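You operate a simulated robot arm through the tools that you are given. There is no shell and no other tool.

Carry out the task below with a simulated robot arm. There is one attempt and no reset: what you move stays moved.

TASK
Shut the tank valve and run the tap dry into the steel cup.
Fine: leave the cup on the sled, back in the middle; spill nothing. Set down upright: steel cup. Where these are worked on the way, their far stop is far enough and under half their travel is too little: bottle sled.
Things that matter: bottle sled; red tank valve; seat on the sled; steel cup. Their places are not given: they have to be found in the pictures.

Only the result counts: the job must be done as asked and must still hold three seconds after the hand-in. Knocking over, shifting, dropping, spilling or breaking anything else fails it.

THE ROBOT
A 6-joint arm with a two-finger parallel gripper, fixed in place. Base frame: the origin is at the foot of the arm, x ahead of it, y to its left, z up; the work surface is at about z = 780. Readings come in mm, degrees, newtons and seconds.
Its first joint turns from -166.0 to 166.0 degrees. Payload 3.91 kg.
Tool frame: the origin (TCP) lies between the finger pads and is the grasp point; the fingertips stand 30 mm ahead of it; z points along the fingers, y is the line along which they close. The gripper opens to 110 mm. The fingers are 20 mm wide and 10 mm thick; the gripper's body (48 by 112 mm) begins 55 mm behind the TCP.
Orientation is that of the tool frame in the base frame, as a unit quaternion [x, y, z, w]. With the fingers straight down and closing along the base's y, the tool's x points along the base's -x, its y along +y and its z along -z.

THE INTERFACE
- The arm moves only by the tool arm_command. Its argument "motion" is a list that holds one entry, the list of rows, each a list of 7 numbers: the shift along the tool's x, y, z in mm, then the turn, a rotation vector about the tool's x, y, z in degrees, then the opening, from 0 (shut) to 1 (fully open). In form: [[[tx, ty, tz, rx, ry, rz, jaw], ...]]. A call has 1 to 20 rows; each row is the pose to reach, as a shift and turn from the pose commanded when the call began, along the tool's axes at that moment. Rows are played at 5 a second. More than 50 mm and 8.6 degrees between two rows, or a gripper value outside its range, and nothing of the call is played. A pose out of reach is approached as far as the arm can. The call stops where the force on the tool passes 40 N (or 10 N more than at its start, if that is more) or the arm is blocked; 0.2 s more then pass. Each finger travels about 108 mm/s and halts on what it meets, pressing with about 33 N; the grip force reading is that of the motor and also rises with nothing between the fingers. The clock runs only during rows and for 0.2 s after the last one: add rows that repeat a pose to give the fingers time. The reply holds the time, the measured pose of the TCP, the force on the tool along the base axes, the opening and the grip force, in the units named above and with some noise, with the torque about the TCP (base axes, N m) and any sound that the robot's microphone picked up.
- Cameras (640 x 400 px; columns grow to the right, rows downward): "scene" is fixed at [402.9, -649.3, 1360.2]; the picture's right is [0.87, -0.50, 0.00], its down [-0.16, -0.28, -0.95] and it looks along [0.47, 0.82, -0.32] (base axes); focal length 345 px, centre (320, 200). "wrist" rides on the gripper at [72, 17, -103] in the tool frame; the picture's right is [-0.23, 0.97, 0.00], its down [-0.76, -0.18, -0.62] and it looks along [-0.61, -0.14, 0.78] (tool axes); focal length 222 px, centre (320, 200).
- get_image(camera): a new picture of that camera. No time passes.
- point_at(camera, pixels): there is no depth. For up to 12 entries [column, row, z] of the newest picture of that camera ("zoom" is the newest enlarged one), the place [x, y] in the base frame at which the ray of that pixel passes the height z, good to about 3 mm. No time passes.
- zoom(camera, box): a new picture of the part [left, top, right, bottom] of that camera's present view, enlarged. No time passes.
- hand_in(): hands the job in; it is judged then, once.

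Open the gripper and draw the arm clear of the work before you hand the job in, unless the task says otherwise.

The tools are called after "Emit:" as name(argument=value, ...) on one line, values as JSON. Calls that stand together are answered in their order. arm_command: Moves the arm, as the interface text tells. Its arguments: {"type":"object","properties":{"motion":{"type":"array"}},"required":["motion"]} The other tools are called the same way: get_image (camera) takes a picture; point_at (camera, pixels) gives the place at which the rays of pixels pass given heights; zoom (camera, box) takes an enlarged picture of a part of a camera's view; hand_in () hands the job in.

At the start:

```text
clock: 0.0
tcp_pos: [592.6, -1.2, 1257.9]
tcp_rot: [0.0, 1.0, 0.0, 0.001]
contact_force: [0.1, -0.9, -0.3]
wrist_torque: [-0.02, -0.02, 0.02]
grip_width: 109.9
grip_force: 0.1
```

scene: 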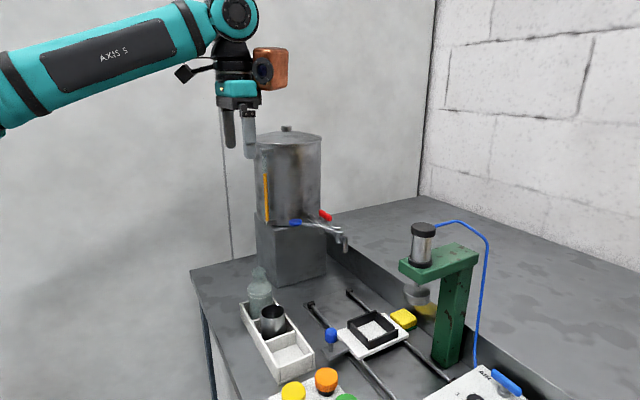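
wrist: 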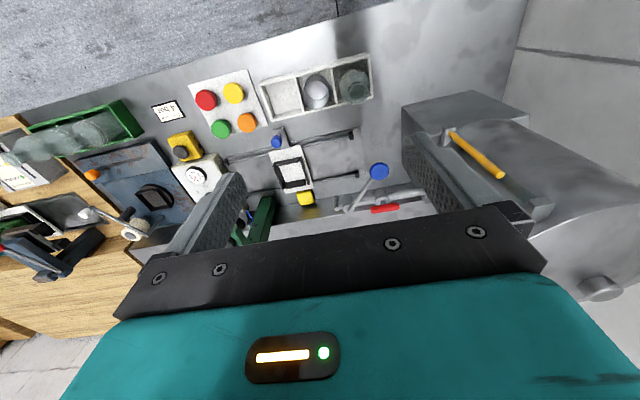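

The scene picture shows the tank with valves near (300-340, 215-240), a rack with the steel cup near (270,318), and the sled near (372,335). I zoom in on these to understand the layout.

Emit:
zoom(camera="scene", box=[240, 180, 400, 280])

Emit:
zoom(camera="scene", box=[220, 260, 444, 400])

Emit:
zoom(camera="wrist", box=[160, 40, 448, 220])

```text
4.00 times, centred on (320, 230) of scene
```

zoom: 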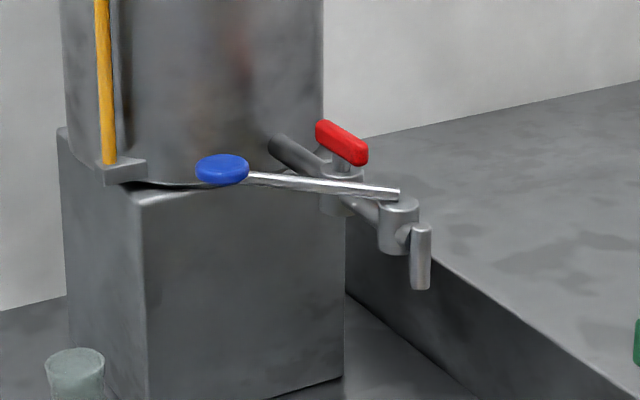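

```text
2.86 times, centred on (332, 330) of scene
```

zoom: 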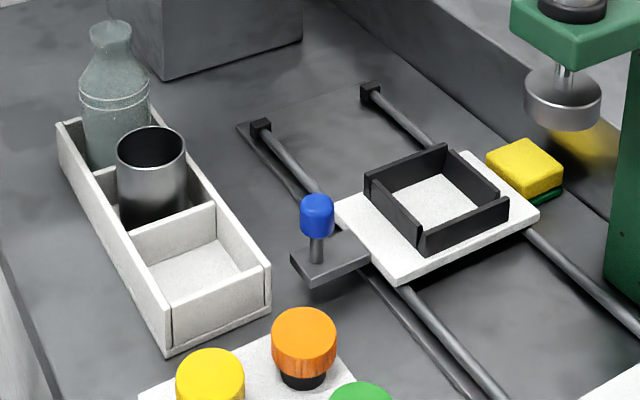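

```text
2.22 times, centred on (304, 130) of wrist
```

zoom: 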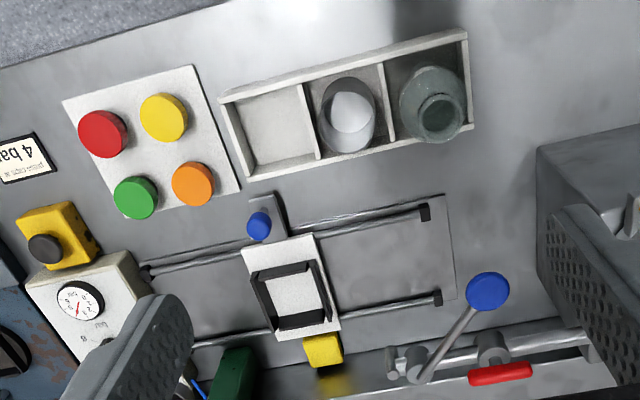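

I triangulate the main items using rays from both cameras at several heights.

Emit:
point_at(camera="scene", pixels=[[325.5, 215.8, 1000], [325.5, 215.8, 1100], [295.5, 222, 1000], [295.5, 222, 1100], [345.2, 251, 950], [345.2, 251, 1050], [273, 310, 780], [273, 310, 860], [331, 335, 800], [331, 335, 860], [372, 330, 800], [372, 330, 840]])

Emit:
point_at(camera="wrist", pixels=[[385, 208, 1000], [385, 208, 1100], [380, 170.6, 1000], [380, 170.6, 1100], [339, 203, 950], [339, 203, 1050], [316, 90, 780], [316, 90, 860], [276.5, 142, 800], [276.5, 142, 860], [291, 172, 800], [291, 172, 840]])

```text
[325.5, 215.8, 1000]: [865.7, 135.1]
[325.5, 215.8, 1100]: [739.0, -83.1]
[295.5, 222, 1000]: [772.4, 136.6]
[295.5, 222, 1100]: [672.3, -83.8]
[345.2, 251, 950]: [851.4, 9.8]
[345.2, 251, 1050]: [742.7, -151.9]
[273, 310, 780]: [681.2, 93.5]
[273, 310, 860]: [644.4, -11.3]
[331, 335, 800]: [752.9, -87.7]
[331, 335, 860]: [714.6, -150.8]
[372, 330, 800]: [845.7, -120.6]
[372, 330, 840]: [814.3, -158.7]
```

```text
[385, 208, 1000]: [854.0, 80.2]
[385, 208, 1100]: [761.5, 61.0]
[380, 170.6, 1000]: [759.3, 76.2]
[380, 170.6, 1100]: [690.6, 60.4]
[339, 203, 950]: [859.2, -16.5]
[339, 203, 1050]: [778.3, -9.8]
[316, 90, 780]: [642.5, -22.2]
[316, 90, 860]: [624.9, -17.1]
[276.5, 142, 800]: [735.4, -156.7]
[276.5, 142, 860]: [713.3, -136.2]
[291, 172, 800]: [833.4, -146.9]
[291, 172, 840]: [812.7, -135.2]
```

Triangulation gives red handle ≈(830,75,1027), blue knob ≈(741,71,1029), nozzle ≈(838,-15,965), sled knob ≈(719,-140,850). I move the wrist camera closer over the tap for a better look, staying high at z≈1200.

Emit:
arm_command(motion=[[[-40, -20, 15, 0, 0, 0, 1], [-80, -40, 30, 0, 0, 0, 1], [-120, -60, 45, 0, 0, 0, 1], [-160, -80, 58, 0, 0, 0, 1]]])

Emit:
get_image(camera="wrist")

Emit:
get_image(camera="scene")

```text
clock: 1.0
tcp_pos: [750.8, -81.4, 1201.2]
tcp_rot: [0.0, 1.0, -0.001, 0.002]
contact_force: [-1.1, -1.0, 1.0]
wrist_torque: [-0.02, -0.09, 0.0]
grip_width: 109.9
grip_force: 0.0
```

```text
taken
```

wrist: 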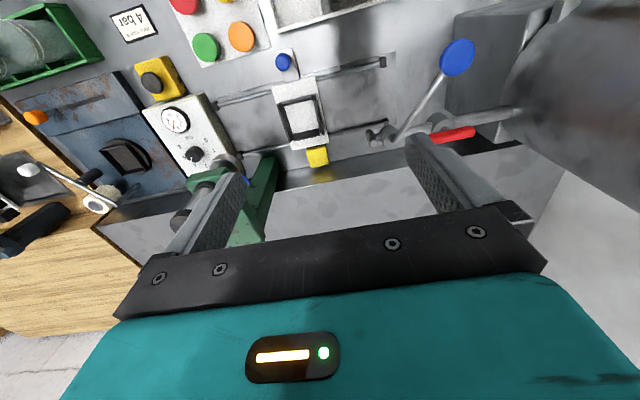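

```text
taken
```

scene: 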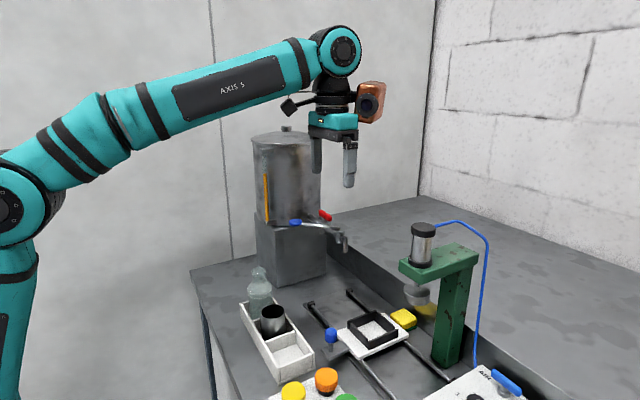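

Emit:
zoom(camera="wrist", box=[340, 30, 540, 155])

Emit:
zoom(camera="wrist", box=[190, 30, 430, 180])

```text
3.20 times, centred on (440, 92) of wrist
```

zoom: 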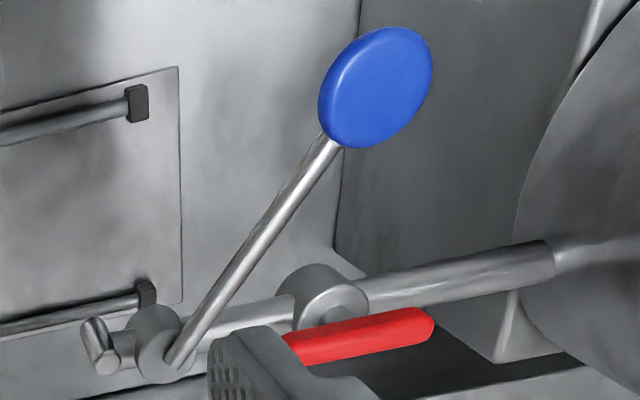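

```text
2.67 times, centred on (310, 105) of wrist
```

zoom: 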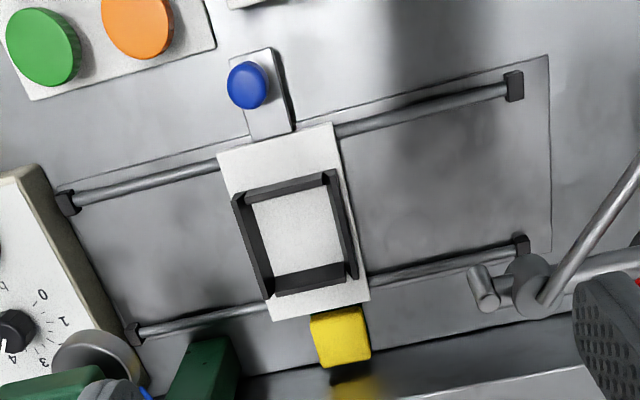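

I locate the rails, sled, seat and tap lever from this view.

Emit:
point_at(camera="zoom", pixels=[[68, 203, 800], [135, 333, 800], [513, 85, 800], [520, 246, 800], [248, 84, 850], [217, 155, 800], [332, 124, 800], [370, 298, 800], [272, 320, 800], [296, 232, 810], [342, 335, 810], [488, 300, 965]])

Emit:
zoom(camera="scene", box=[280, 195, 376, 255])

Emit:
zoom(camera="scene", box=[290, 270, 450, 370])

```text
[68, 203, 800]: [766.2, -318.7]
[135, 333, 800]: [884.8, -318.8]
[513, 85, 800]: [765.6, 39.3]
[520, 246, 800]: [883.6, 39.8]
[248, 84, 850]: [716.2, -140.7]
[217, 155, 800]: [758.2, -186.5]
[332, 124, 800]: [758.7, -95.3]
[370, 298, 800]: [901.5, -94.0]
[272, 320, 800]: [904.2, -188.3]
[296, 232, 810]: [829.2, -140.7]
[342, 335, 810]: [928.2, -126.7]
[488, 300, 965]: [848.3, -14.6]
```

```text
6.67 times, centred on (328, 225) of scene
```

zoom: 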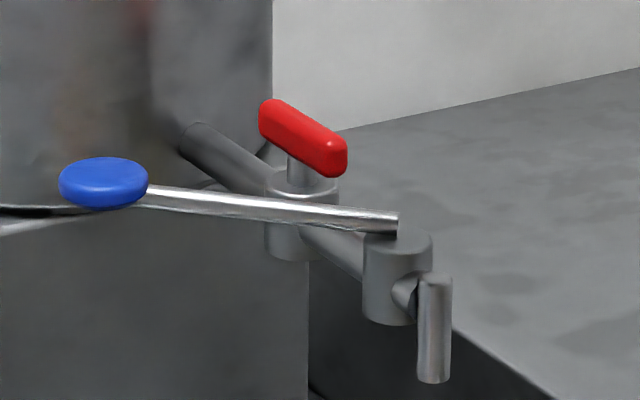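

```text
4.00 times, centred on (370, 320) of scene
```

zoom: 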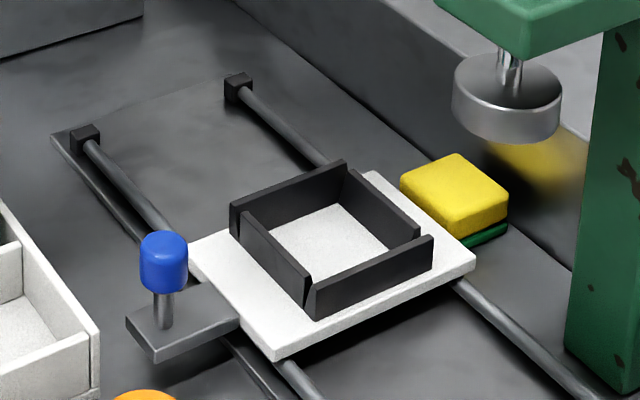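

Rails run y=-319..39, so sled's middle is y≈-140 and the left stop (≈-15) matches the nozzle. I now check the tank's extent, nozzle, and lever geometry from both cameras.

Emit:
point_at(camera="wrist", pixels=[[369.7, 131.6, 950], [369.7, 131.6, 980], [391, 144, 1000], [391, 144, 1020], [458, 57, 1020], [458, 57, 1040], [430, 140, 1027], [475, 130, 1027], [512, 108, 1000], [441, 122, 1000], [445, 108, 780], [447, 110, 780]])

Emit:
point_at(camera="scene", pixels=[[345.1, 252, 950], [345.1, 252, 980], [339, 230, 1000], [339, 230, 1020], [295.5, 222, 1020], [295.5, 222, 1040], [276, 286, 780], [326, 274, 780], [309, 216, 1000], [256, 220, 950], [320, 145, 1200], [255, 145, 1200]])

```text
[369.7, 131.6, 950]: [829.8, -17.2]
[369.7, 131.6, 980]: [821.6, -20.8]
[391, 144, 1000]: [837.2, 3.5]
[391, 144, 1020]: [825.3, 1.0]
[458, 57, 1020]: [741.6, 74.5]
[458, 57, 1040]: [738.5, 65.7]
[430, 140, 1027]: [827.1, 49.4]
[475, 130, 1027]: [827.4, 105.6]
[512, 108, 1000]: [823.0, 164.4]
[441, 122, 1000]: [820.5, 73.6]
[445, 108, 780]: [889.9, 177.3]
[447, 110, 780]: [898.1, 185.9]
```

```text
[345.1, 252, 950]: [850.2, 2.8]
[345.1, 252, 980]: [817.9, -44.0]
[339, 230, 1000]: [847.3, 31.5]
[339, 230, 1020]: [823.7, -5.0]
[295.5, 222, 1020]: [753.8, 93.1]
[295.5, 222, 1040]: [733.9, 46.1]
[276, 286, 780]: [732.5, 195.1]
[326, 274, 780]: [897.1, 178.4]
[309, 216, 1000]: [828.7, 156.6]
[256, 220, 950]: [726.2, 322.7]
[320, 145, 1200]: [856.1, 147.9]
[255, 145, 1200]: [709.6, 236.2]
```

The red bar is centred ≈(829,77,1027), running along y over its stem (y 49..105), tank surface at y≈155. I move over it at z≈1130 while turning the tool by -90° about its axis so the jaws close along x, with 50 mm opening.

Emit:
arm_command(motion=[[[-7, 14, 6, 0, 0, -8.2, 0.45], [-14, 29, 13, 0, 0, -16.4, 0.45], [-21, 43, 19, 0, 0, -24.5, 0.45], [-28, 57, 26, 0, 0, -32.7, 0.45], [-35, 72, 32, 0, 0, -40.9, 0.45], [-43, 86, 39, 0, 0, -49.1, 0.45], [-50, 100, 45, 0, 0, -57.3, 0.45], [-57, 115, 52, 0, 0, -65.5, 0.45], [-64, 129, 58, 0, 0, -73.6, 0.45], [-71, 144, 64, 0, 0, -81.8, 0.45], [-78, 158, 71, 0, 0, -90, 0.45], [-78, 158, 71, 0, 0, -90, 0.45]]])

Emit:
get_image(camera="wrist")

Emit:
get_image(camera="scene")

```text
clock: 3.6
tcp_pos: [830.0, 77.4, 1130.5]
tcp_rot: [0.707, -0.707, 0.001, 0.0]
contact_force: [0.8, -0.4, 0.3]
wrist_torque: [0.0, 0.01, -0.03]
grip_width: 49.3
grip_force: 0.1
```

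```text
taken
```

wrist: 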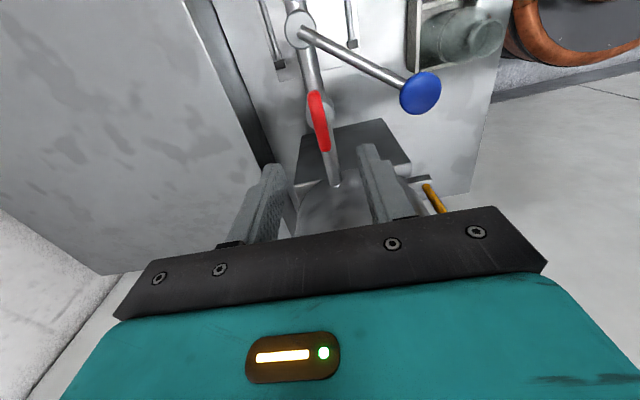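

```text
taken
```

scene: 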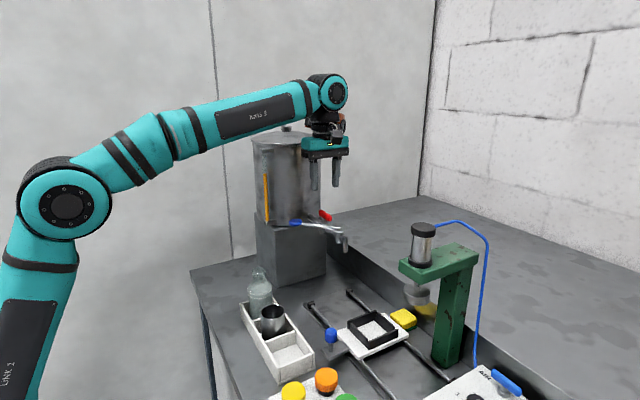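

The copper box on the wrist's tool −x side would come close to the tank in this orientation, so instead I'll push the bar's near end (y≈57) with closed fingers in the original orientation. I turn back, close the jaws and go to (864,57,1100), beside the bar.

Emit:
arm_command(motion=[[[2, -3, 0, 0, 0, 8.2, 0.2], [4, -6, 0, 0, 0, 16.4, 0], [6, -9, 0, 0, 0, 24.5, 0], [8, -12, 0, 0, 0, 32.7, 0], [10, -15, 0, 0, 0, 40.9, 0], [12, -18, 5, 0, 0, 49.1, 0], [14, -21, 10, 0, 0, 57.3, 0], [16, -24, 15, 0, 0, 65.5, 0], [18, -28, 20, 0, 0, 73.6, 0], [19, -31, 25, 0, 0, 81.8, 0], [20, -34, 30, 0, 0, 90, 0], [20, -34, 30, 0, 0, 90, 0]]])

Emit:
get_image(camera="wrist")

Emit:
zoom(camera="scene", box=[260, 150, 420, 250])

```text
clock: 6.2
tcp_pos: [864.0, 55.9, 1100.0]
tcp_rot: [0.002, 1.0, -0.001, 0.0]
contact_force: [-0.8, -0.3, -0.2]
wrist_torque: [-0.01, 0.04, 0.01]
grip_width: 0.0
grip_force: 33.3
```

```text
taken
```

wrist: 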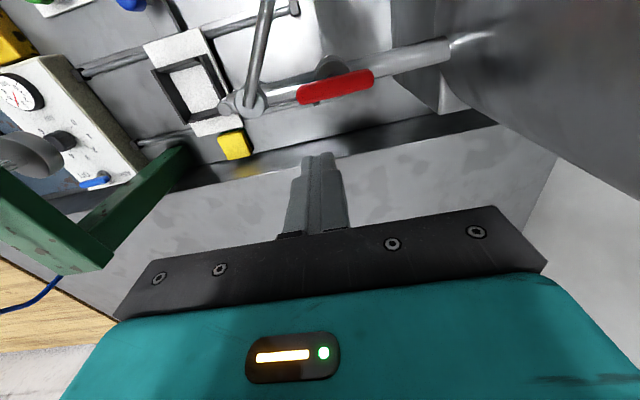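

```text
4.00 times, centred on (340, 200) of scene
```

zoom: 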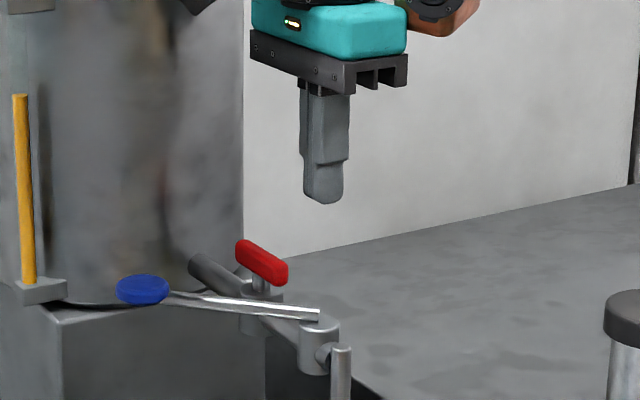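

The fingers are beside the bar. I check the bar's ends in this wrist view, at (300,93) and (372,80), before lowering.

Emit:
point_at(camera="wrist", pixels=[[300, 92, 1030], [372, 78, 1030], [336, 86, 1030], [336, 78, 1035], [336, 97, 1025]])

Emit:
arm_command(motion=[[[0, 2, 20, 0, 0, 0, 0], [0, 2, 40, 0, 0, 0, 0], [0, 2, 55, 0, 0, 0, 0], [0, 2, 55, 0, 0, 0, 0]]])

```text
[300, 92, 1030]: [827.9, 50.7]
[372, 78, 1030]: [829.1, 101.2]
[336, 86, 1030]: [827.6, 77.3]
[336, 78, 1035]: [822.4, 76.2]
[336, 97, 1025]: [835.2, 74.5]
```

```text
clock: 7.2
tcp_pos: [866.2, 57.3, 1044.9]
tcp_rot: [0.0, 1.0, -0.001, 0.001]
contact_force: [-0.1, 0.0, 0.2]
wrist_torque: [-0.02, 0.0, 0.01]
grip_width: 0.0
grip_force: 32.8
```

Fingertips are at z≈1015, x=866, next to the bar at x≈829. I push toward −x (tool +x) in small steps.

Emit:
arm_command(motion=[[[8, 0, 0, 0, 0, 0, 0], [16, 0, 0, 0, 0, 0, 0], [22, 0, 0, 0, 0, 0, 0], [28, 0, 0, 0, 0, 0, 0], [34, 0, 0, 0, 0, 0, 0], [40, 0, 0, 0, 0, 0, 0], [46, 0, 0, 0, 0, 0, 0], [52, 0, 0, 0, 0, 0, 0], [58, 0, 0, 0, 0, 0, 0]]])

Emit:
get_image(camera="wrist")

Emit:
zoom(camera="scene", box=[260, 150, 420, 250])

```text
clock: 9.2
tcp_pos: [806.9, 58.5, 1046.2]
tcp_rot: [0.0, 1.0, -0.001, 0.001]
contact_force: [-0.1, 0.7, 0.3]
wrist_torque: [-0.01, 0.02, 0.02]
grip_width: 0.3
grip_force: 33.6
```

```text
taken
```

wrist: 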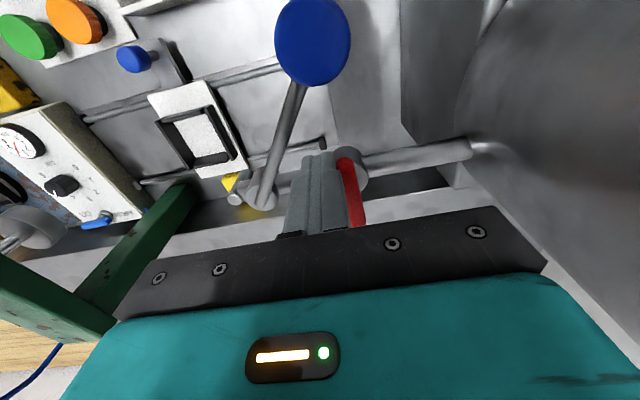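

```text
4.00 times, centred on (340, 200) of scene
```

zoom: 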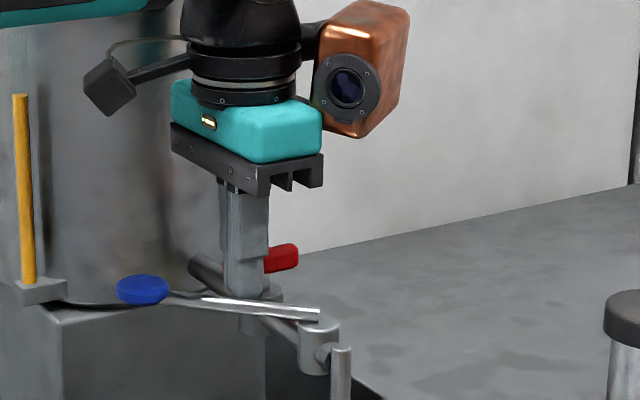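

The bar is now nearly perpendicular to the pipe. I nudge +y against it to seat it against its shut stop.

Emit:
arm_command(motion=[[[0, 2, 0, 0, 0, 0, 0], [0, 4, 0, 0, 0, 0, 0], [0, 6, 0, 0, 0, 0, 0], [0, 8, 0, 0, 0, 0, 0], [0, 10, 0, 0, 0, 0, 0]]])

Emit:
get_image(camera="wrist")

```text
clock: 10.2
tcp_pos: [808.0, 61.3, 1044.7]
tcp_rot: [0.003, 1.0, -0.003, 0.0]
contact_force: [-2.1, -42.9, -1.9]
wrist_torque: [-0.45, -0.01, -0.35]
grip_width: 0.0
grip_force: 33.0
stopped in row 5: the force on the tool passed its limit at 44 N (the readings are from after the stop); the commanded pose is now the measured one
```

```text
taken
```

wrist: 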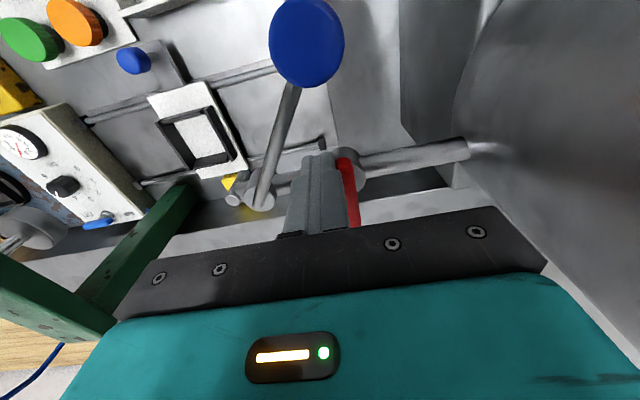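

The bar hit its stop (43 N), so the valve is shut. I back off, rise, and move toward the rack to view the cup.

Emit:
arm_command(motion=[[[0, -6, 0, 0, 0, 0, 0], [0, -8, -30, 0, 0, 0, 0], [0, -10, -70, 0, 0, 0, 0], [40, -20, -90, 0, 0, 0, 0.3], [85, -30, -90, 0, 0, 0, 0.6], [130, -40, -90, 0, 0, 0, 1], [175, -50, -85, 0, 0, 0, 1], [215, -55, -80, 0, 0, 0, 1], [245, -60, -75, 0, 0, 0, 1], [245, -60, -75, 0, 0, 0, 1]]])

Emit:
get_image(camera="wrist")

Emit:
get_image(camera="scene")

Emit:
zoom(camera="scene", box=[230, 200, 390, 300])

```text
clock: 12.4
tcp_pos: [561.6, 6.2, 1119.8]
tcp_rot: [0.001, 1.0, -0.003, 0.0]
contact_force: [-0.1, 0.3, 0.2]
wrist_torque: [-0.01, -0.03, 0.0]
grip_width: 109.9
grip_force: 0.0
```

```text
taken
```

wrist: 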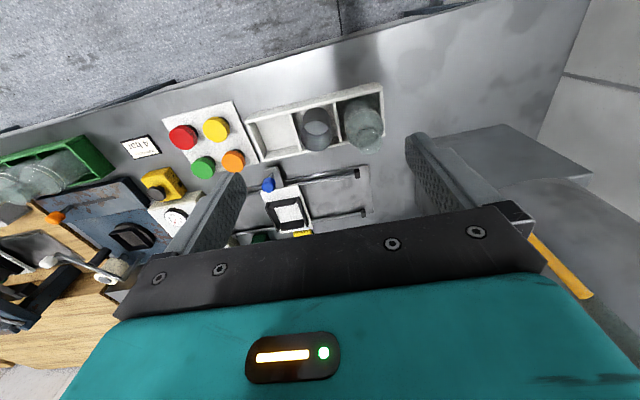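

```text
taken
```

scene: 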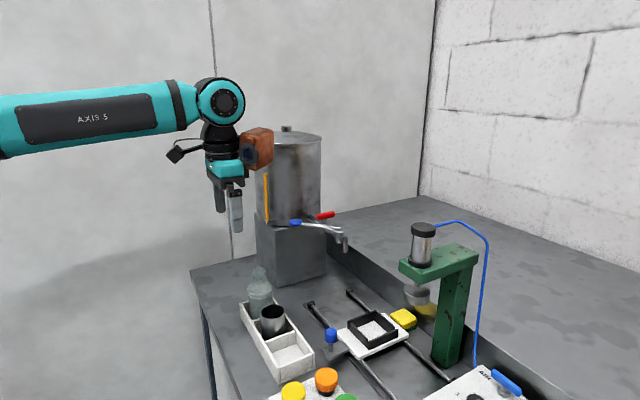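

```text
4.00 times, centred on (310, 250) of scene
```

zoom: 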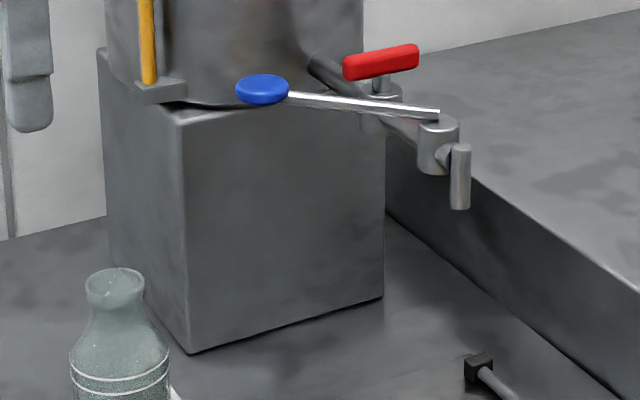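

The valve handle is perpendicular to the pipe now. I zoom into the rack for the cup.

Emit:
zoom(camera="scene", box=[232, 280, 328, 340])

Emit:
zoom(camera="wrist", box=[230, 70, 406, 180])

```text
6.67 times, centred on (280, 310) of scene
```

zoom: 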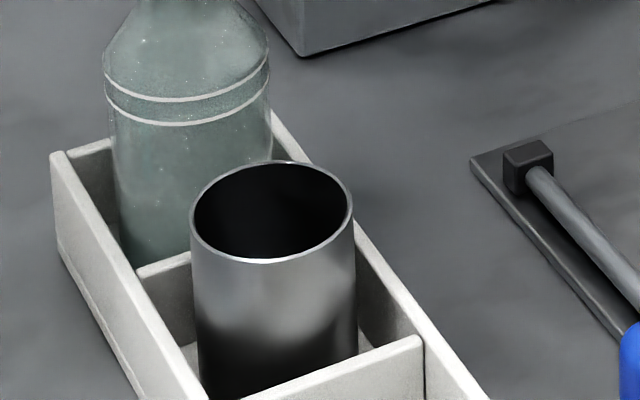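

```text
3.64 times, centred on (318, 125) of wrist
```

zoom: 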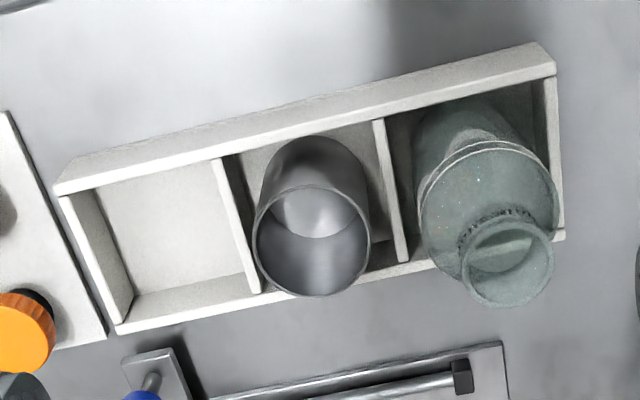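

I triangulate the cup rim centre from both views, along with the cup's edges and the rack walls.

Emit:
point_at(camera="wrist", pixels=[[315.7, 135.9, 850], [315.7, 135.9, 890], [300, 136.5, 870], [331.6, 135.5, 870], [314.7, 121, 870], [316.8, 151.5, 870], [291, 114, 820], [334, 104, 820], [300, 149, 820], [340, 140, 820]])

Emit:
point_at(camera="scene", pixels=[[272.6, 311.8, 850], [272.6, 311.8, 890], [260.5, 313, 870], [285, 310.5, 870], [260, 318, 820], [286, 332, 820], [295, 331, 820], [268, 338, 820]])

```text
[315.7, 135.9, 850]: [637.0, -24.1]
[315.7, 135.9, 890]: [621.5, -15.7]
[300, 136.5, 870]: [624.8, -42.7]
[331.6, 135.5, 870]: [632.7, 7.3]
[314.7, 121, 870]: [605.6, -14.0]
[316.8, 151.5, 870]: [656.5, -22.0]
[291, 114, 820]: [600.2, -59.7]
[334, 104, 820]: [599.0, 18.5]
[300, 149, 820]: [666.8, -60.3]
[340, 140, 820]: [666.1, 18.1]
```

```text
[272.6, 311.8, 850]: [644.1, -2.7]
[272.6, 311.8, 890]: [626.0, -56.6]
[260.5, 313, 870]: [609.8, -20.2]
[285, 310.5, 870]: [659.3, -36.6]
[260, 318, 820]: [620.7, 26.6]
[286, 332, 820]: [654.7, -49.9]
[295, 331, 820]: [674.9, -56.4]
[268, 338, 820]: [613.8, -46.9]
```

Cup rim centre ≈(633,-21,864), diameter ≈51. I check the rack wall height and the neighbouring bottle's extents before choosing the grasp.

Emit:
point_at(camera="wrist", pixels=[[369.6, 142, 900], [369.6, 142, 950], [344.8, 122.2, 850], [378, 82, 800], [378, 82, 840], [383, 89, 800], [383, 89, 840], [384, 134, 800], [384, 134, 840]])

Emit:
point_at(camera="scene", pixels=[[258.5, 271.5, 900], [258.5, 271.5, 950], [239.8, 303.2, 800], [239.8, 303.2, 840], [272.5, 297, 800], [272.5, 297, 840], [295, 331, 800], [295, 331, 840]])

Emit:
zoom(camera="wrist", box=[280, 70, 400, 145])

```text
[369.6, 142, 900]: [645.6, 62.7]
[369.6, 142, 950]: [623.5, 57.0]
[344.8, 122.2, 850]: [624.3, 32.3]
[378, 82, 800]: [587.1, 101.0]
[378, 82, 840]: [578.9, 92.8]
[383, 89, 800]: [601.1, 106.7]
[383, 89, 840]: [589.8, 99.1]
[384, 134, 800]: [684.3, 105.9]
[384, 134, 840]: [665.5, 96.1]
```

```text
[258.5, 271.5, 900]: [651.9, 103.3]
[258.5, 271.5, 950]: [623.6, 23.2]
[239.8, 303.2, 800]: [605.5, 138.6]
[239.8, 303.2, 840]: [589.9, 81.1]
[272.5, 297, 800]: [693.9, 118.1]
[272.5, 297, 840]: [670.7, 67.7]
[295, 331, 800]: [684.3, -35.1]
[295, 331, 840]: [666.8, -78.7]
```

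```text
5.33 times, centred on (340, 108) of wrist
```

zoom: 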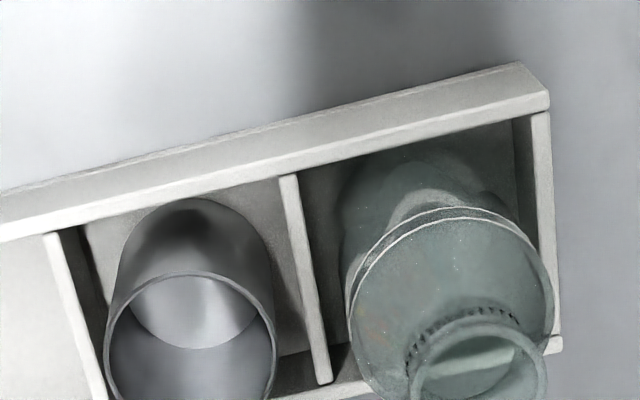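

Bottle body spans y≥32, rack walls top ≈828, so I grip the cup's upper part with jaws along y, opening 66 mm (fingers out to y≈23), tips at z≈832. First I move above at z=960.

Emit:
arm_command(motion=[[[-18, -6, 40, 0, 0, 0, 0.6], [-36, -13, 80, 0, 0, 0, 0.6], [-54, -20, 120, 0, 0, 0, 0.6], [-73, -26, 155, 0, 0, 0, 0.6], [-73, -26, 155, 0, 0, 0, 0.6]]])

Emit:
get_image(camera="wrist")

Emit:
zoom(camera="scene", box=[200, 220, 360, 320])

```text
clock: 13.6
tcp_pos: [634.3, -21.5, 964.6]
tcp_rot: [0.001, 1.0, -0.001, 0.001]
contact_force: [-0.1, -0.3, -1.0]
wrist_torque: [0.0, 0.03, 0.0]
grip_width: 66.0
grip_force: 0.1
```

```text
taken
```

wrist: 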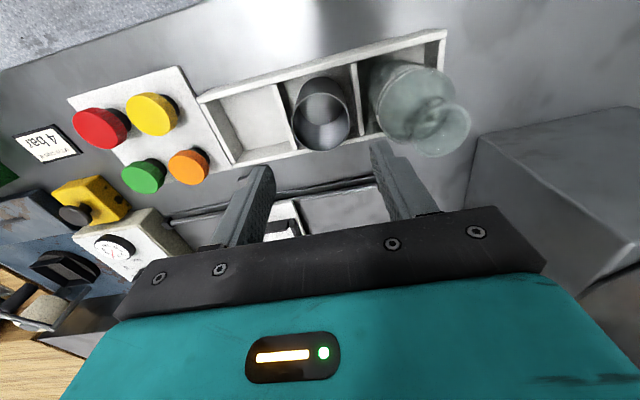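

```text
4.00 times, centred on (280, 270) of scene
```

zoom: 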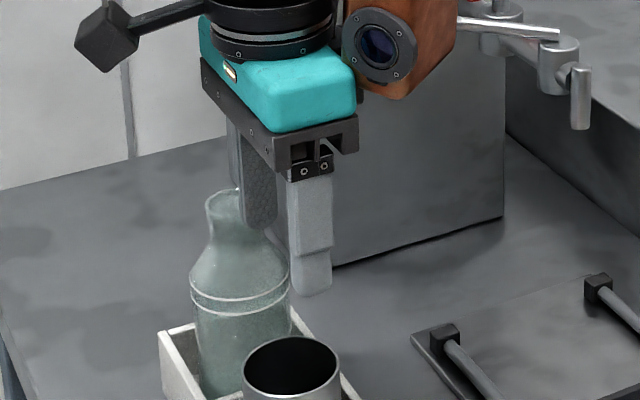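

I recheck the rim edges in this closer wrist view.

Emit:
zoom(camera="wrist", box=[260, 60, 388, 160])

```text
4.00 times, centred on (324, 110) of wrist
```

zoom: 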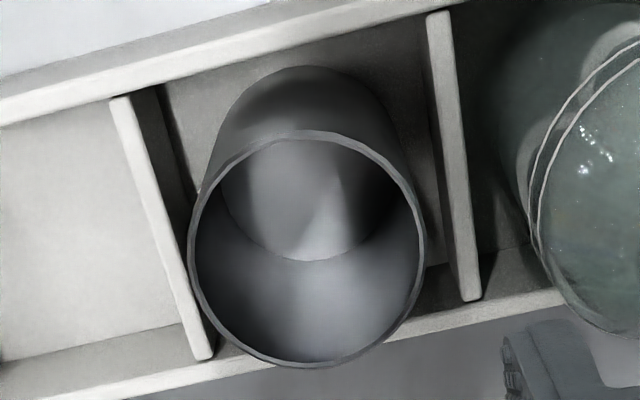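

Emit:
point_at(camera="zoom", pixels=[[188, 255, 864], [427, 240, 864], [298, 131, 864], [318, 367, 864], [307, 247, 864], [536, 235, 850], [120, 100, 825], [205, 358, 825], [440, 15, 825], [470, 298, 825]])

```text
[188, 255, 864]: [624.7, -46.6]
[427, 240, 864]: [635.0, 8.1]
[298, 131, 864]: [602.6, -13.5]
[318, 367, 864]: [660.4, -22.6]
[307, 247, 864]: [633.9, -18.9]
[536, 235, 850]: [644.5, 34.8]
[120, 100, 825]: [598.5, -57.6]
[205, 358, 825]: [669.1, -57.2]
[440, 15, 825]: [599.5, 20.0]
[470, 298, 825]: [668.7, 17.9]
```

Cup centre ≈(633,-19), diameter ≈56; bottle edge at y≈35. I widen to 70 mm and descend to z=862, watching the force.

Emit:
arm_command(motion=[[[1, 2.5, 0, 0, 0, 0, 0.64], [1, 2.5, 30, 0, 0, 0, 0.64], [1, 2.5, 60, 0, 0, 0, 0.64], [1, 2.5, 85, 0, 0, 0, 0.64], [1, 2.5, 101, 0, 0, 0, 0.64], [1, 2.5, 101, 0, 0, 0, 0.64]]])

Emit:
get_image(camera="wrist")

Emit:
zoom(camera="scene", box=[220, 250, 348, 330])

```text
clock: 15.0
tcp_pos: [633.4, -19.2, 865.1]
tcp_rot: [0.0, 1.0, -0.002, 0.0]
contact_force: [-0.1, -0.2, 0.9]
wrist_torque: [-0.02, -0.02, 0.02]
grip_width: 70.2
grip_force: 0.2
```

```text
taken
```

wrist: 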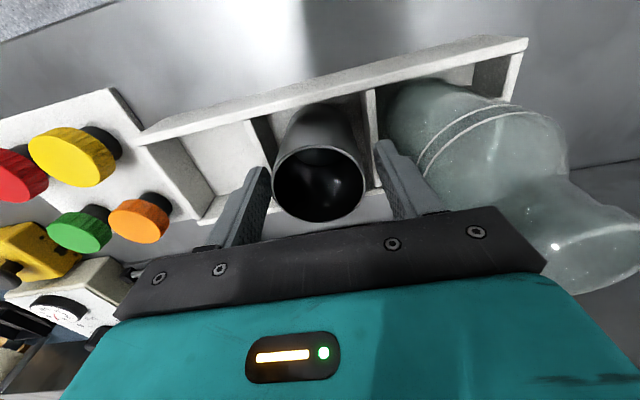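

```text
5.00 times, centred on (284, 290) of scene
```

zoom: 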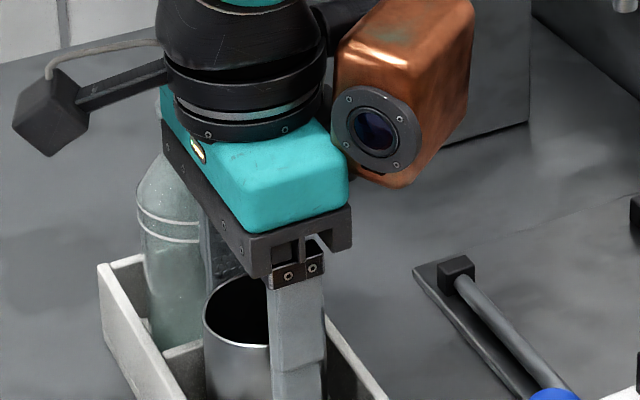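

The cup sits between the fingers with tips just above the dividers. I close gently onto the cup and wait.

Emit:
arm_command(motion=[[[0, 0, 2, 0, 0, 0, 0.55], [0, 0, 2, 0, 0, 0, 0.48], [0, 0, 2, 0, 0, 0, 0.4], [0, 0, 2, 0, 0, 0, 0.3], [0, 0, 2, 0, 0, 0, 0.3]]])

Emit:
get_image(camera="wrist")

```text
clock: 16.2
tcp_pos: [633.5, -18.4, 863.2]
tcp_rot: [0.001, 1.0, -0.003, 0.001]
contact_force: [0.5, 1.9, 4.8]
wrist_torque: [0.26, -0.02, 0.01]
grip_width: 54.6
grip_force: 33.0
```

```text
taken
```

wrist: 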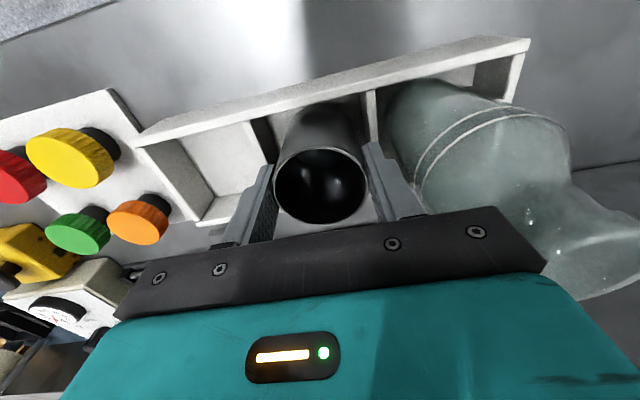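

The cup is gripped at 54.6 mm. I lift straight up 120 mm.

Emit:
arm_command(motion=[[[0, 0, -10, 0, 0, 0, 0.3], [0, 0, -30, 0, 0, 0, 0.3], [0, 0, -60, 0, 0, 0, 0.3], [0, 0, -90, 0, 0, 0, 0.3], [0, 0, -120, 0, 0, 0, 0.3], [0, 0, -120, 0, 0, 0, 0.3]]])

Emit:
get_image(camera="scene")

Emit:
zoom(camera="scene", box=[220, 200, 380, 300])

Emit:
get_image(camera="wrist")

```text
clock: 17.6
tcp_pos: [633.5, -18.5, 982.0]
tcp_rot: [0.001, 1.0, -0.002, 0.0]
contact_force: [-0.8, 0.3, -0.1]
wrist_torque: [0.0, 0.0, -0.01]
grip_width: 54.8
grip_force: 33.1
```

```text
taken
```

scene: 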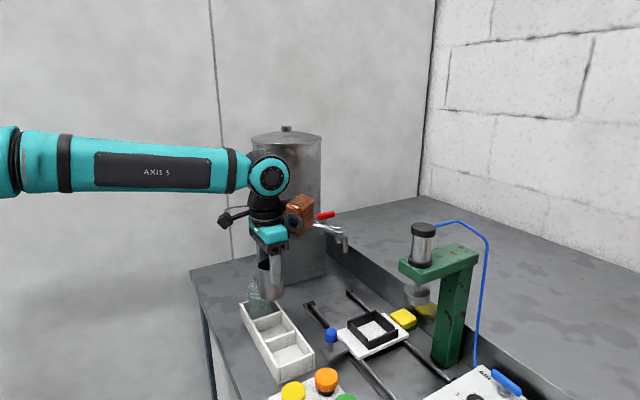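

```text
4.00 times, centred on (300, 250) of scene
```

zoom: 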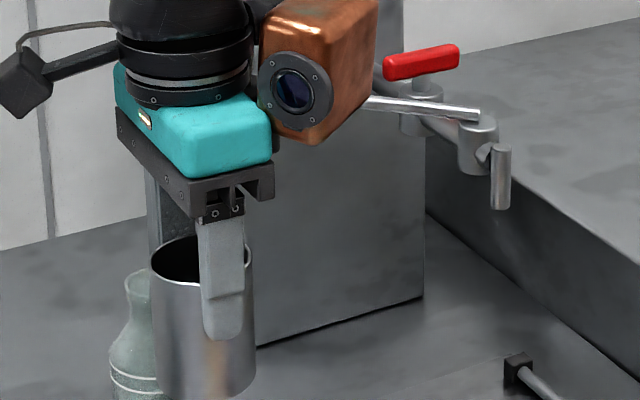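

```text
taken
```

wrist: 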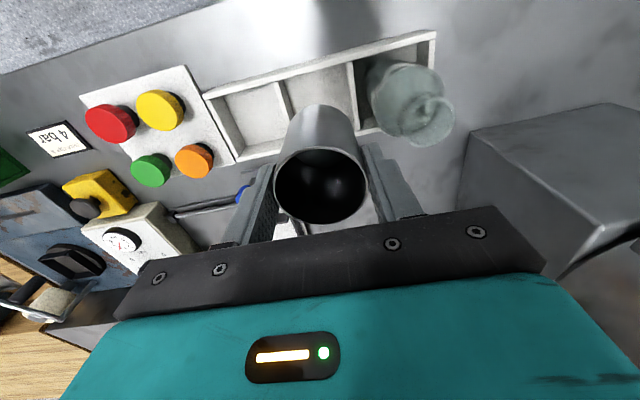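

The cup is held, hanging level. I determine the sled plate height from the scene, using its corners at (359,359), (409,335.5) and (337,331), and the seat walls.

Emit:
point_at(camera="scene", pixels=[[359.3, 357.5, 800], [359.3, 357.5, 820], [408.7, 334, 800], [408.7, 334, 820], [337, 331, 800], [337, 331, 820], [423, 240, 900], [423, 240, 1000], [417, 303, 850], [417, 303, 900]])

Emit:
zoom(camera="scene", box=[320, 290, 448, 370])

```text
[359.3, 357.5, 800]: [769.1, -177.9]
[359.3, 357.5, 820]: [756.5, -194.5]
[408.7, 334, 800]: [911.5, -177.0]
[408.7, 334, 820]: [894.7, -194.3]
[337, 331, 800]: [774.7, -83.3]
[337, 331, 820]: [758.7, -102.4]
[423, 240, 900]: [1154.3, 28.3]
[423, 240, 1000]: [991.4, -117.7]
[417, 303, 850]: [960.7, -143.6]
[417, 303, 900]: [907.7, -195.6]
```

```text
5.00 times, centred on (384, 330) of scene
```

zoom: 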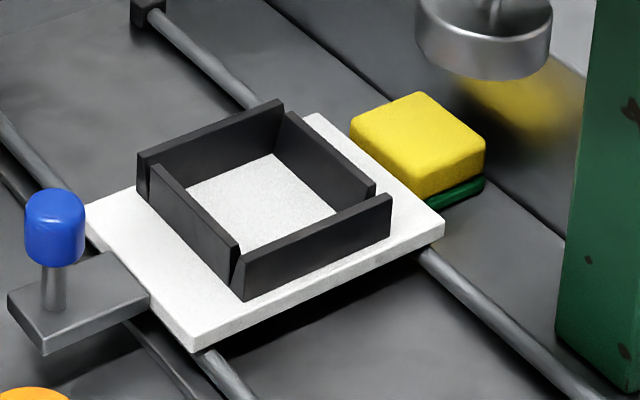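

Plate top ≈810 and seat walls ≈830. I raise the cup and go to (780,0,1160), clear over the lever, for a good wrist view of the seat before placing.

Emit:
arm_command(motion=[[[0, 0, -40, 0, 0, 0, 0.3], [0, 0, -80, 0, 0, 0, 0.3], [0, 0, -125, 0, 0, 0, 0.3], [0, 5, -165, 0, 0, 0, 0.3], [-40, 10, -178, 0, 0, 0, 0.3], [-80, 14, -178, 0, 0, 0, 0.3], [-115, 17, -178, 0, 0, 0, 0.3], [-147, 18, -178, 0, 0, 0, 0.3], [-147, 18, -178, 0, 0, 0, 0.3]]])

Emit:
get_image(camera="wrist")

Emit:
zoom(camera="wrist", box=[190, 70, 318, 150])

```text
clock: 19.6
tcp_pos: [782.1, -0.0, 1160.1]
tcp_rot: [0.001, 1.0, -0.002, 0.0]
contact_force: [0.4, 0.4, -0.7]
wrist_torque: [0.01, 0.03, -0.03]
grip_width: 54.9
grip_force: 32.8
```

```text
taken
```

wrist: 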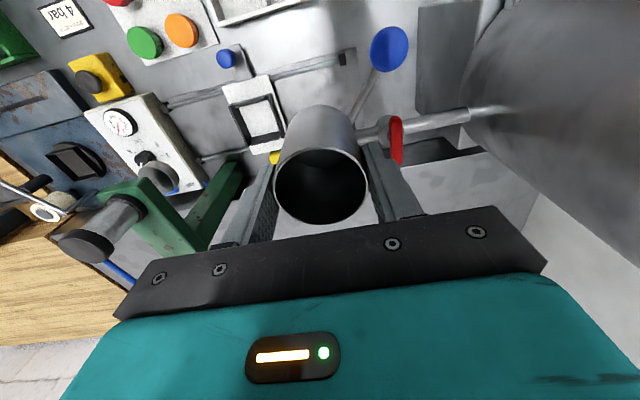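

```text
5.00 times, centred on (254, 110) of wrist
```

zoom: 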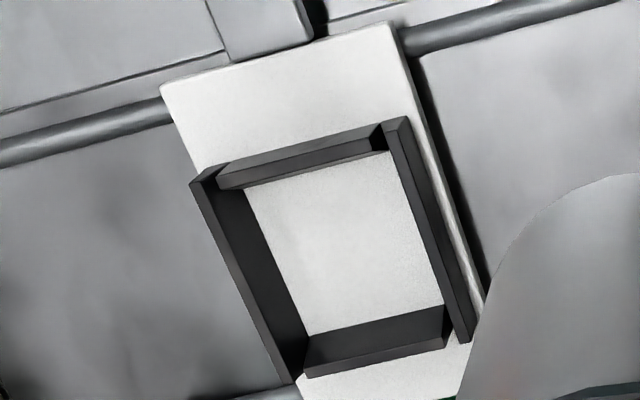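

Emit:
point_at(camera="zoom", pixels=[[245, 190, 810], [310, 335, 810], [200, 183, 830], [290, 378, 830], [383, 125, 830], [455, 343, 830], [383, 125, 835], [215, 178, 830], [305, 377, 830], [445, 345, 830], [162, 85, 810], [392, 22, 810]])

```text
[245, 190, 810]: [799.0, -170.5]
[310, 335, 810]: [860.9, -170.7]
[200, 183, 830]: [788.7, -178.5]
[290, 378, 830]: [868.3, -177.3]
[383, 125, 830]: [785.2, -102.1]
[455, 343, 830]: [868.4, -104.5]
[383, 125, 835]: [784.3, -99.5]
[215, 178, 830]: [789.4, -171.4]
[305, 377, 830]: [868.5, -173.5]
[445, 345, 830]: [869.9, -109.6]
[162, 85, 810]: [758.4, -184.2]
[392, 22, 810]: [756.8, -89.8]
```

Inner seat floor spans x 799–861, y≈-170.5 to -109.5: centre (830,-140). I check the cup's offset in the gripper with the rim edges in the current view.

Emit:
zoom(camera="wrist", box=[240, 90, 400, 240])

```text
2.67 times, centred on (320, 165) of wrist
```

zoom: 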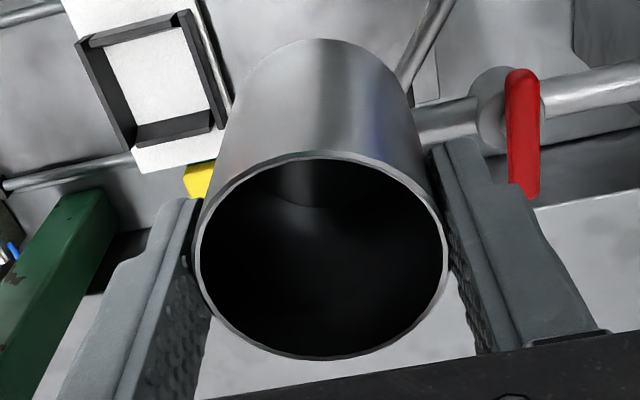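

Emit:
point_at(camera="zoom", pixels=[[194, 255, 1161], [448, 255, 1161], [315, 151, 1161], [325, 361, 1161], [194, 255, 1165], [448, 255, 1165], [315, 151, 1165], [325, 361, 1165]])

```text
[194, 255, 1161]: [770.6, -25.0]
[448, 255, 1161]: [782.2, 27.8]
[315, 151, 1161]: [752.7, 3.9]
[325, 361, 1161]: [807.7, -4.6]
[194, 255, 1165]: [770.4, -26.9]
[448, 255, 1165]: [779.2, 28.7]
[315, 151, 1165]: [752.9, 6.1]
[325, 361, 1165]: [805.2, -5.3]
```

The cup centre is ≈1.5 mm toward −x of the TCP. Before moving over the sled I check the press's arm extents for clearance.

Emit:
zoom(camera="scene", box=[380, 210, 508, 310])

Emit:
zoom(camera="wrist", box=[40, 140, 280, 290])

```text
4.00 times, centred on (444, 260) of scene
```

zoom: 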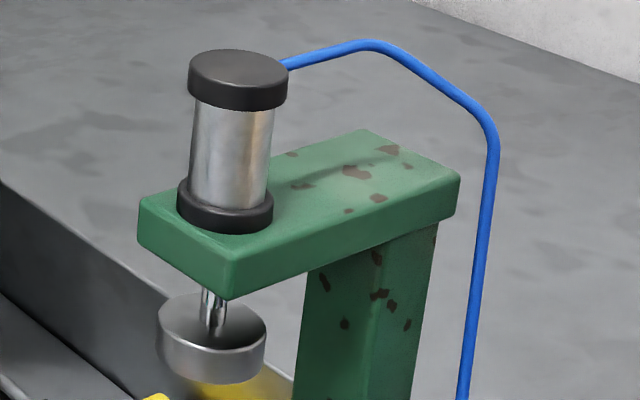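

```text
2.67 times, centred on (160, 215) of wrist
```

zoom: 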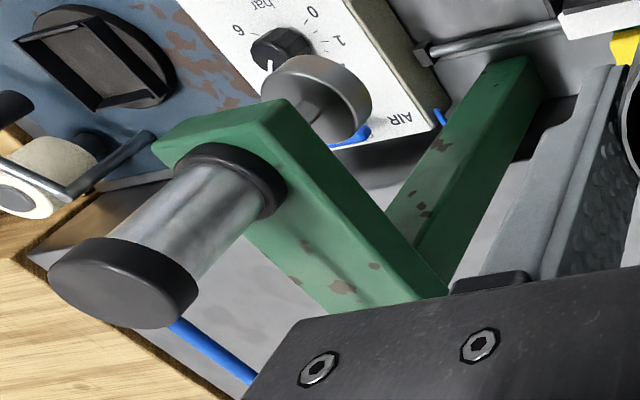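

Emit:
point_at(camera="scene", pixels=[[399, 260.8, 980], [399, 260.8, 1040], [422, 272, 980], [422, 272, 1040], [454.5, 242.5, 980], [454.5, 242.5, 1040]])

Emit:
point_at(camera="wrist", pixels=[[146.4, 178.2, 980], [146.4, 178.2, 1040], [98, 195, 980], [98, 195, 1040]])

```text
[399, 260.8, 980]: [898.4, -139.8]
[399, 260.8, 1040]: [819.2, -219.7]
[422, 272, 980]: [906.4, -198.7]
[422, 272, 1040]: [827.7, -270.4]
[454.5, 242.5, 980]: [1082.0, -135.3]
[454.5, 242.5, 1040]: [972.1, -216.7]
```

```text
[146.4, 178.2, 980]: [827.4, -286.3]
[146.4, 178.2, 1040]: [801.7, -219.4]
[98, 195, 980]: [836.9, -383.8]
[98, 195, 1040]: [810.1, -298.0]
```

Press arm's +y edge is ≈-220 with top ≈1045; my gripper body will reach y≈-196, so there's about 20 mm clearance. I move over the seat and lower to z=920.

Emit:
arm_command(motion=[[[0, -40, 0, 0, 0, 0, 0.3], [0, -80, 0, 0, 0, 0, 0.3], [-10, -115, 0, 0, 0, 0, 0.3], [-30, -140, 0, 0, 0, 0, 0.3], [-49.5, -140, 30, 0, 0, 0, 0.3], [-49.5, -140, 70, 0, 0, 0, 0.3], [-49.5, -140, 110, 0, 0, 0, 0.3], [-49.5, -140, 150, 0, 0, 0, 0.3], [-49.5, -140, 190, 0, 0, 0, 0.3], [-49.5, -140, 225, 0, 0, 0, 0.3], [-49.5, -140, 240, 0, 0, 0, 0.3], [-49.5, -140, 240, 0, 0, 0, 0.3]]])

Emit:
zoom(camera="scene", box=[310, 250, 470, 350])

Emit:
get_image(camera="wrist")

```text
clock: 22.2
tcp_pos: [830.0, -140.7, 920.1]
tcp_rot: [0.001, 1.0, -0.003, 0.001]
contact_force: [-0.9, 1.0, -1.4]
wrist_torque: [-0.01, -0.01, -0.02]
grip_width: 54.9
grip_force: 32.9
```

```text
4.00 times, centred on (390, 300) of scene
```

zoom: 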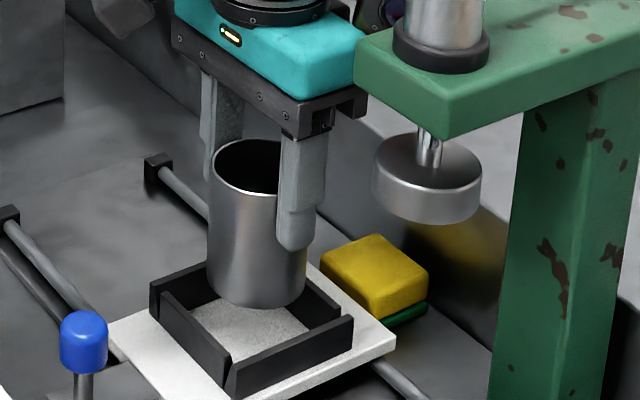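

```text
taken
```

wrist: 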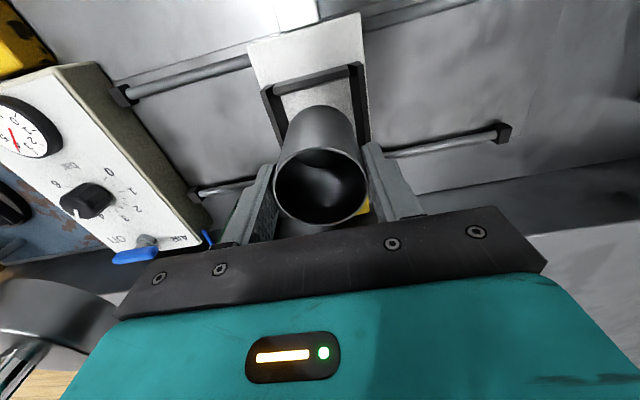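

Looks lined up. I zoom in on the seat's visible edges from here to verify the alignment.

Emit:
zoom(camera="wrist", box=[230, 30, 410, 150])

```text
3.33 times, centred on (320, 90) of wrist
```

zoom: 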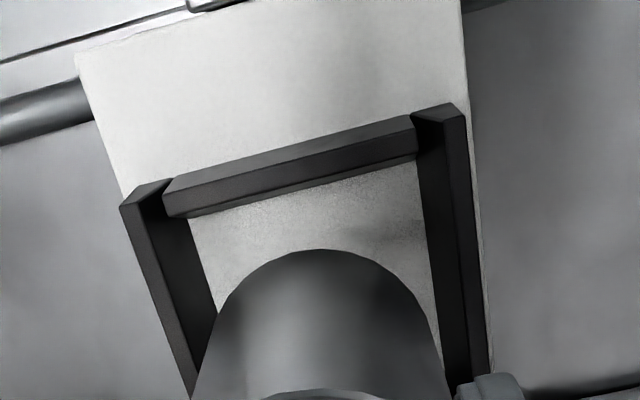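

Emit:
point_at(camera="zoom", pixels=[[190, 218, 810], [216, 310, 810], [418, 160, 810], [437, 320, 810], [165, 195, 828], [412, 133, 828], [76, 60, 810], [462, 0, 810], [484, 260, 810]])

```text
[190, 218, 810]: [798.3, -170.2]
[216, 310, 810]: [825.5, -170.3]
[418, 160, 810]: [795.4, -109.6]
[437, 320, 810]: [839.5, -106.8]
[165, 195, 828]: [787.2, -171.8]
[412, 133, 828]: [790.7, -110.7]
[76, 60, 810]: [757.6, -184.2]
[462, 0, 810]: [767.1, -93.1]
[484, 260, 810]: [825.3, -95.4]
```

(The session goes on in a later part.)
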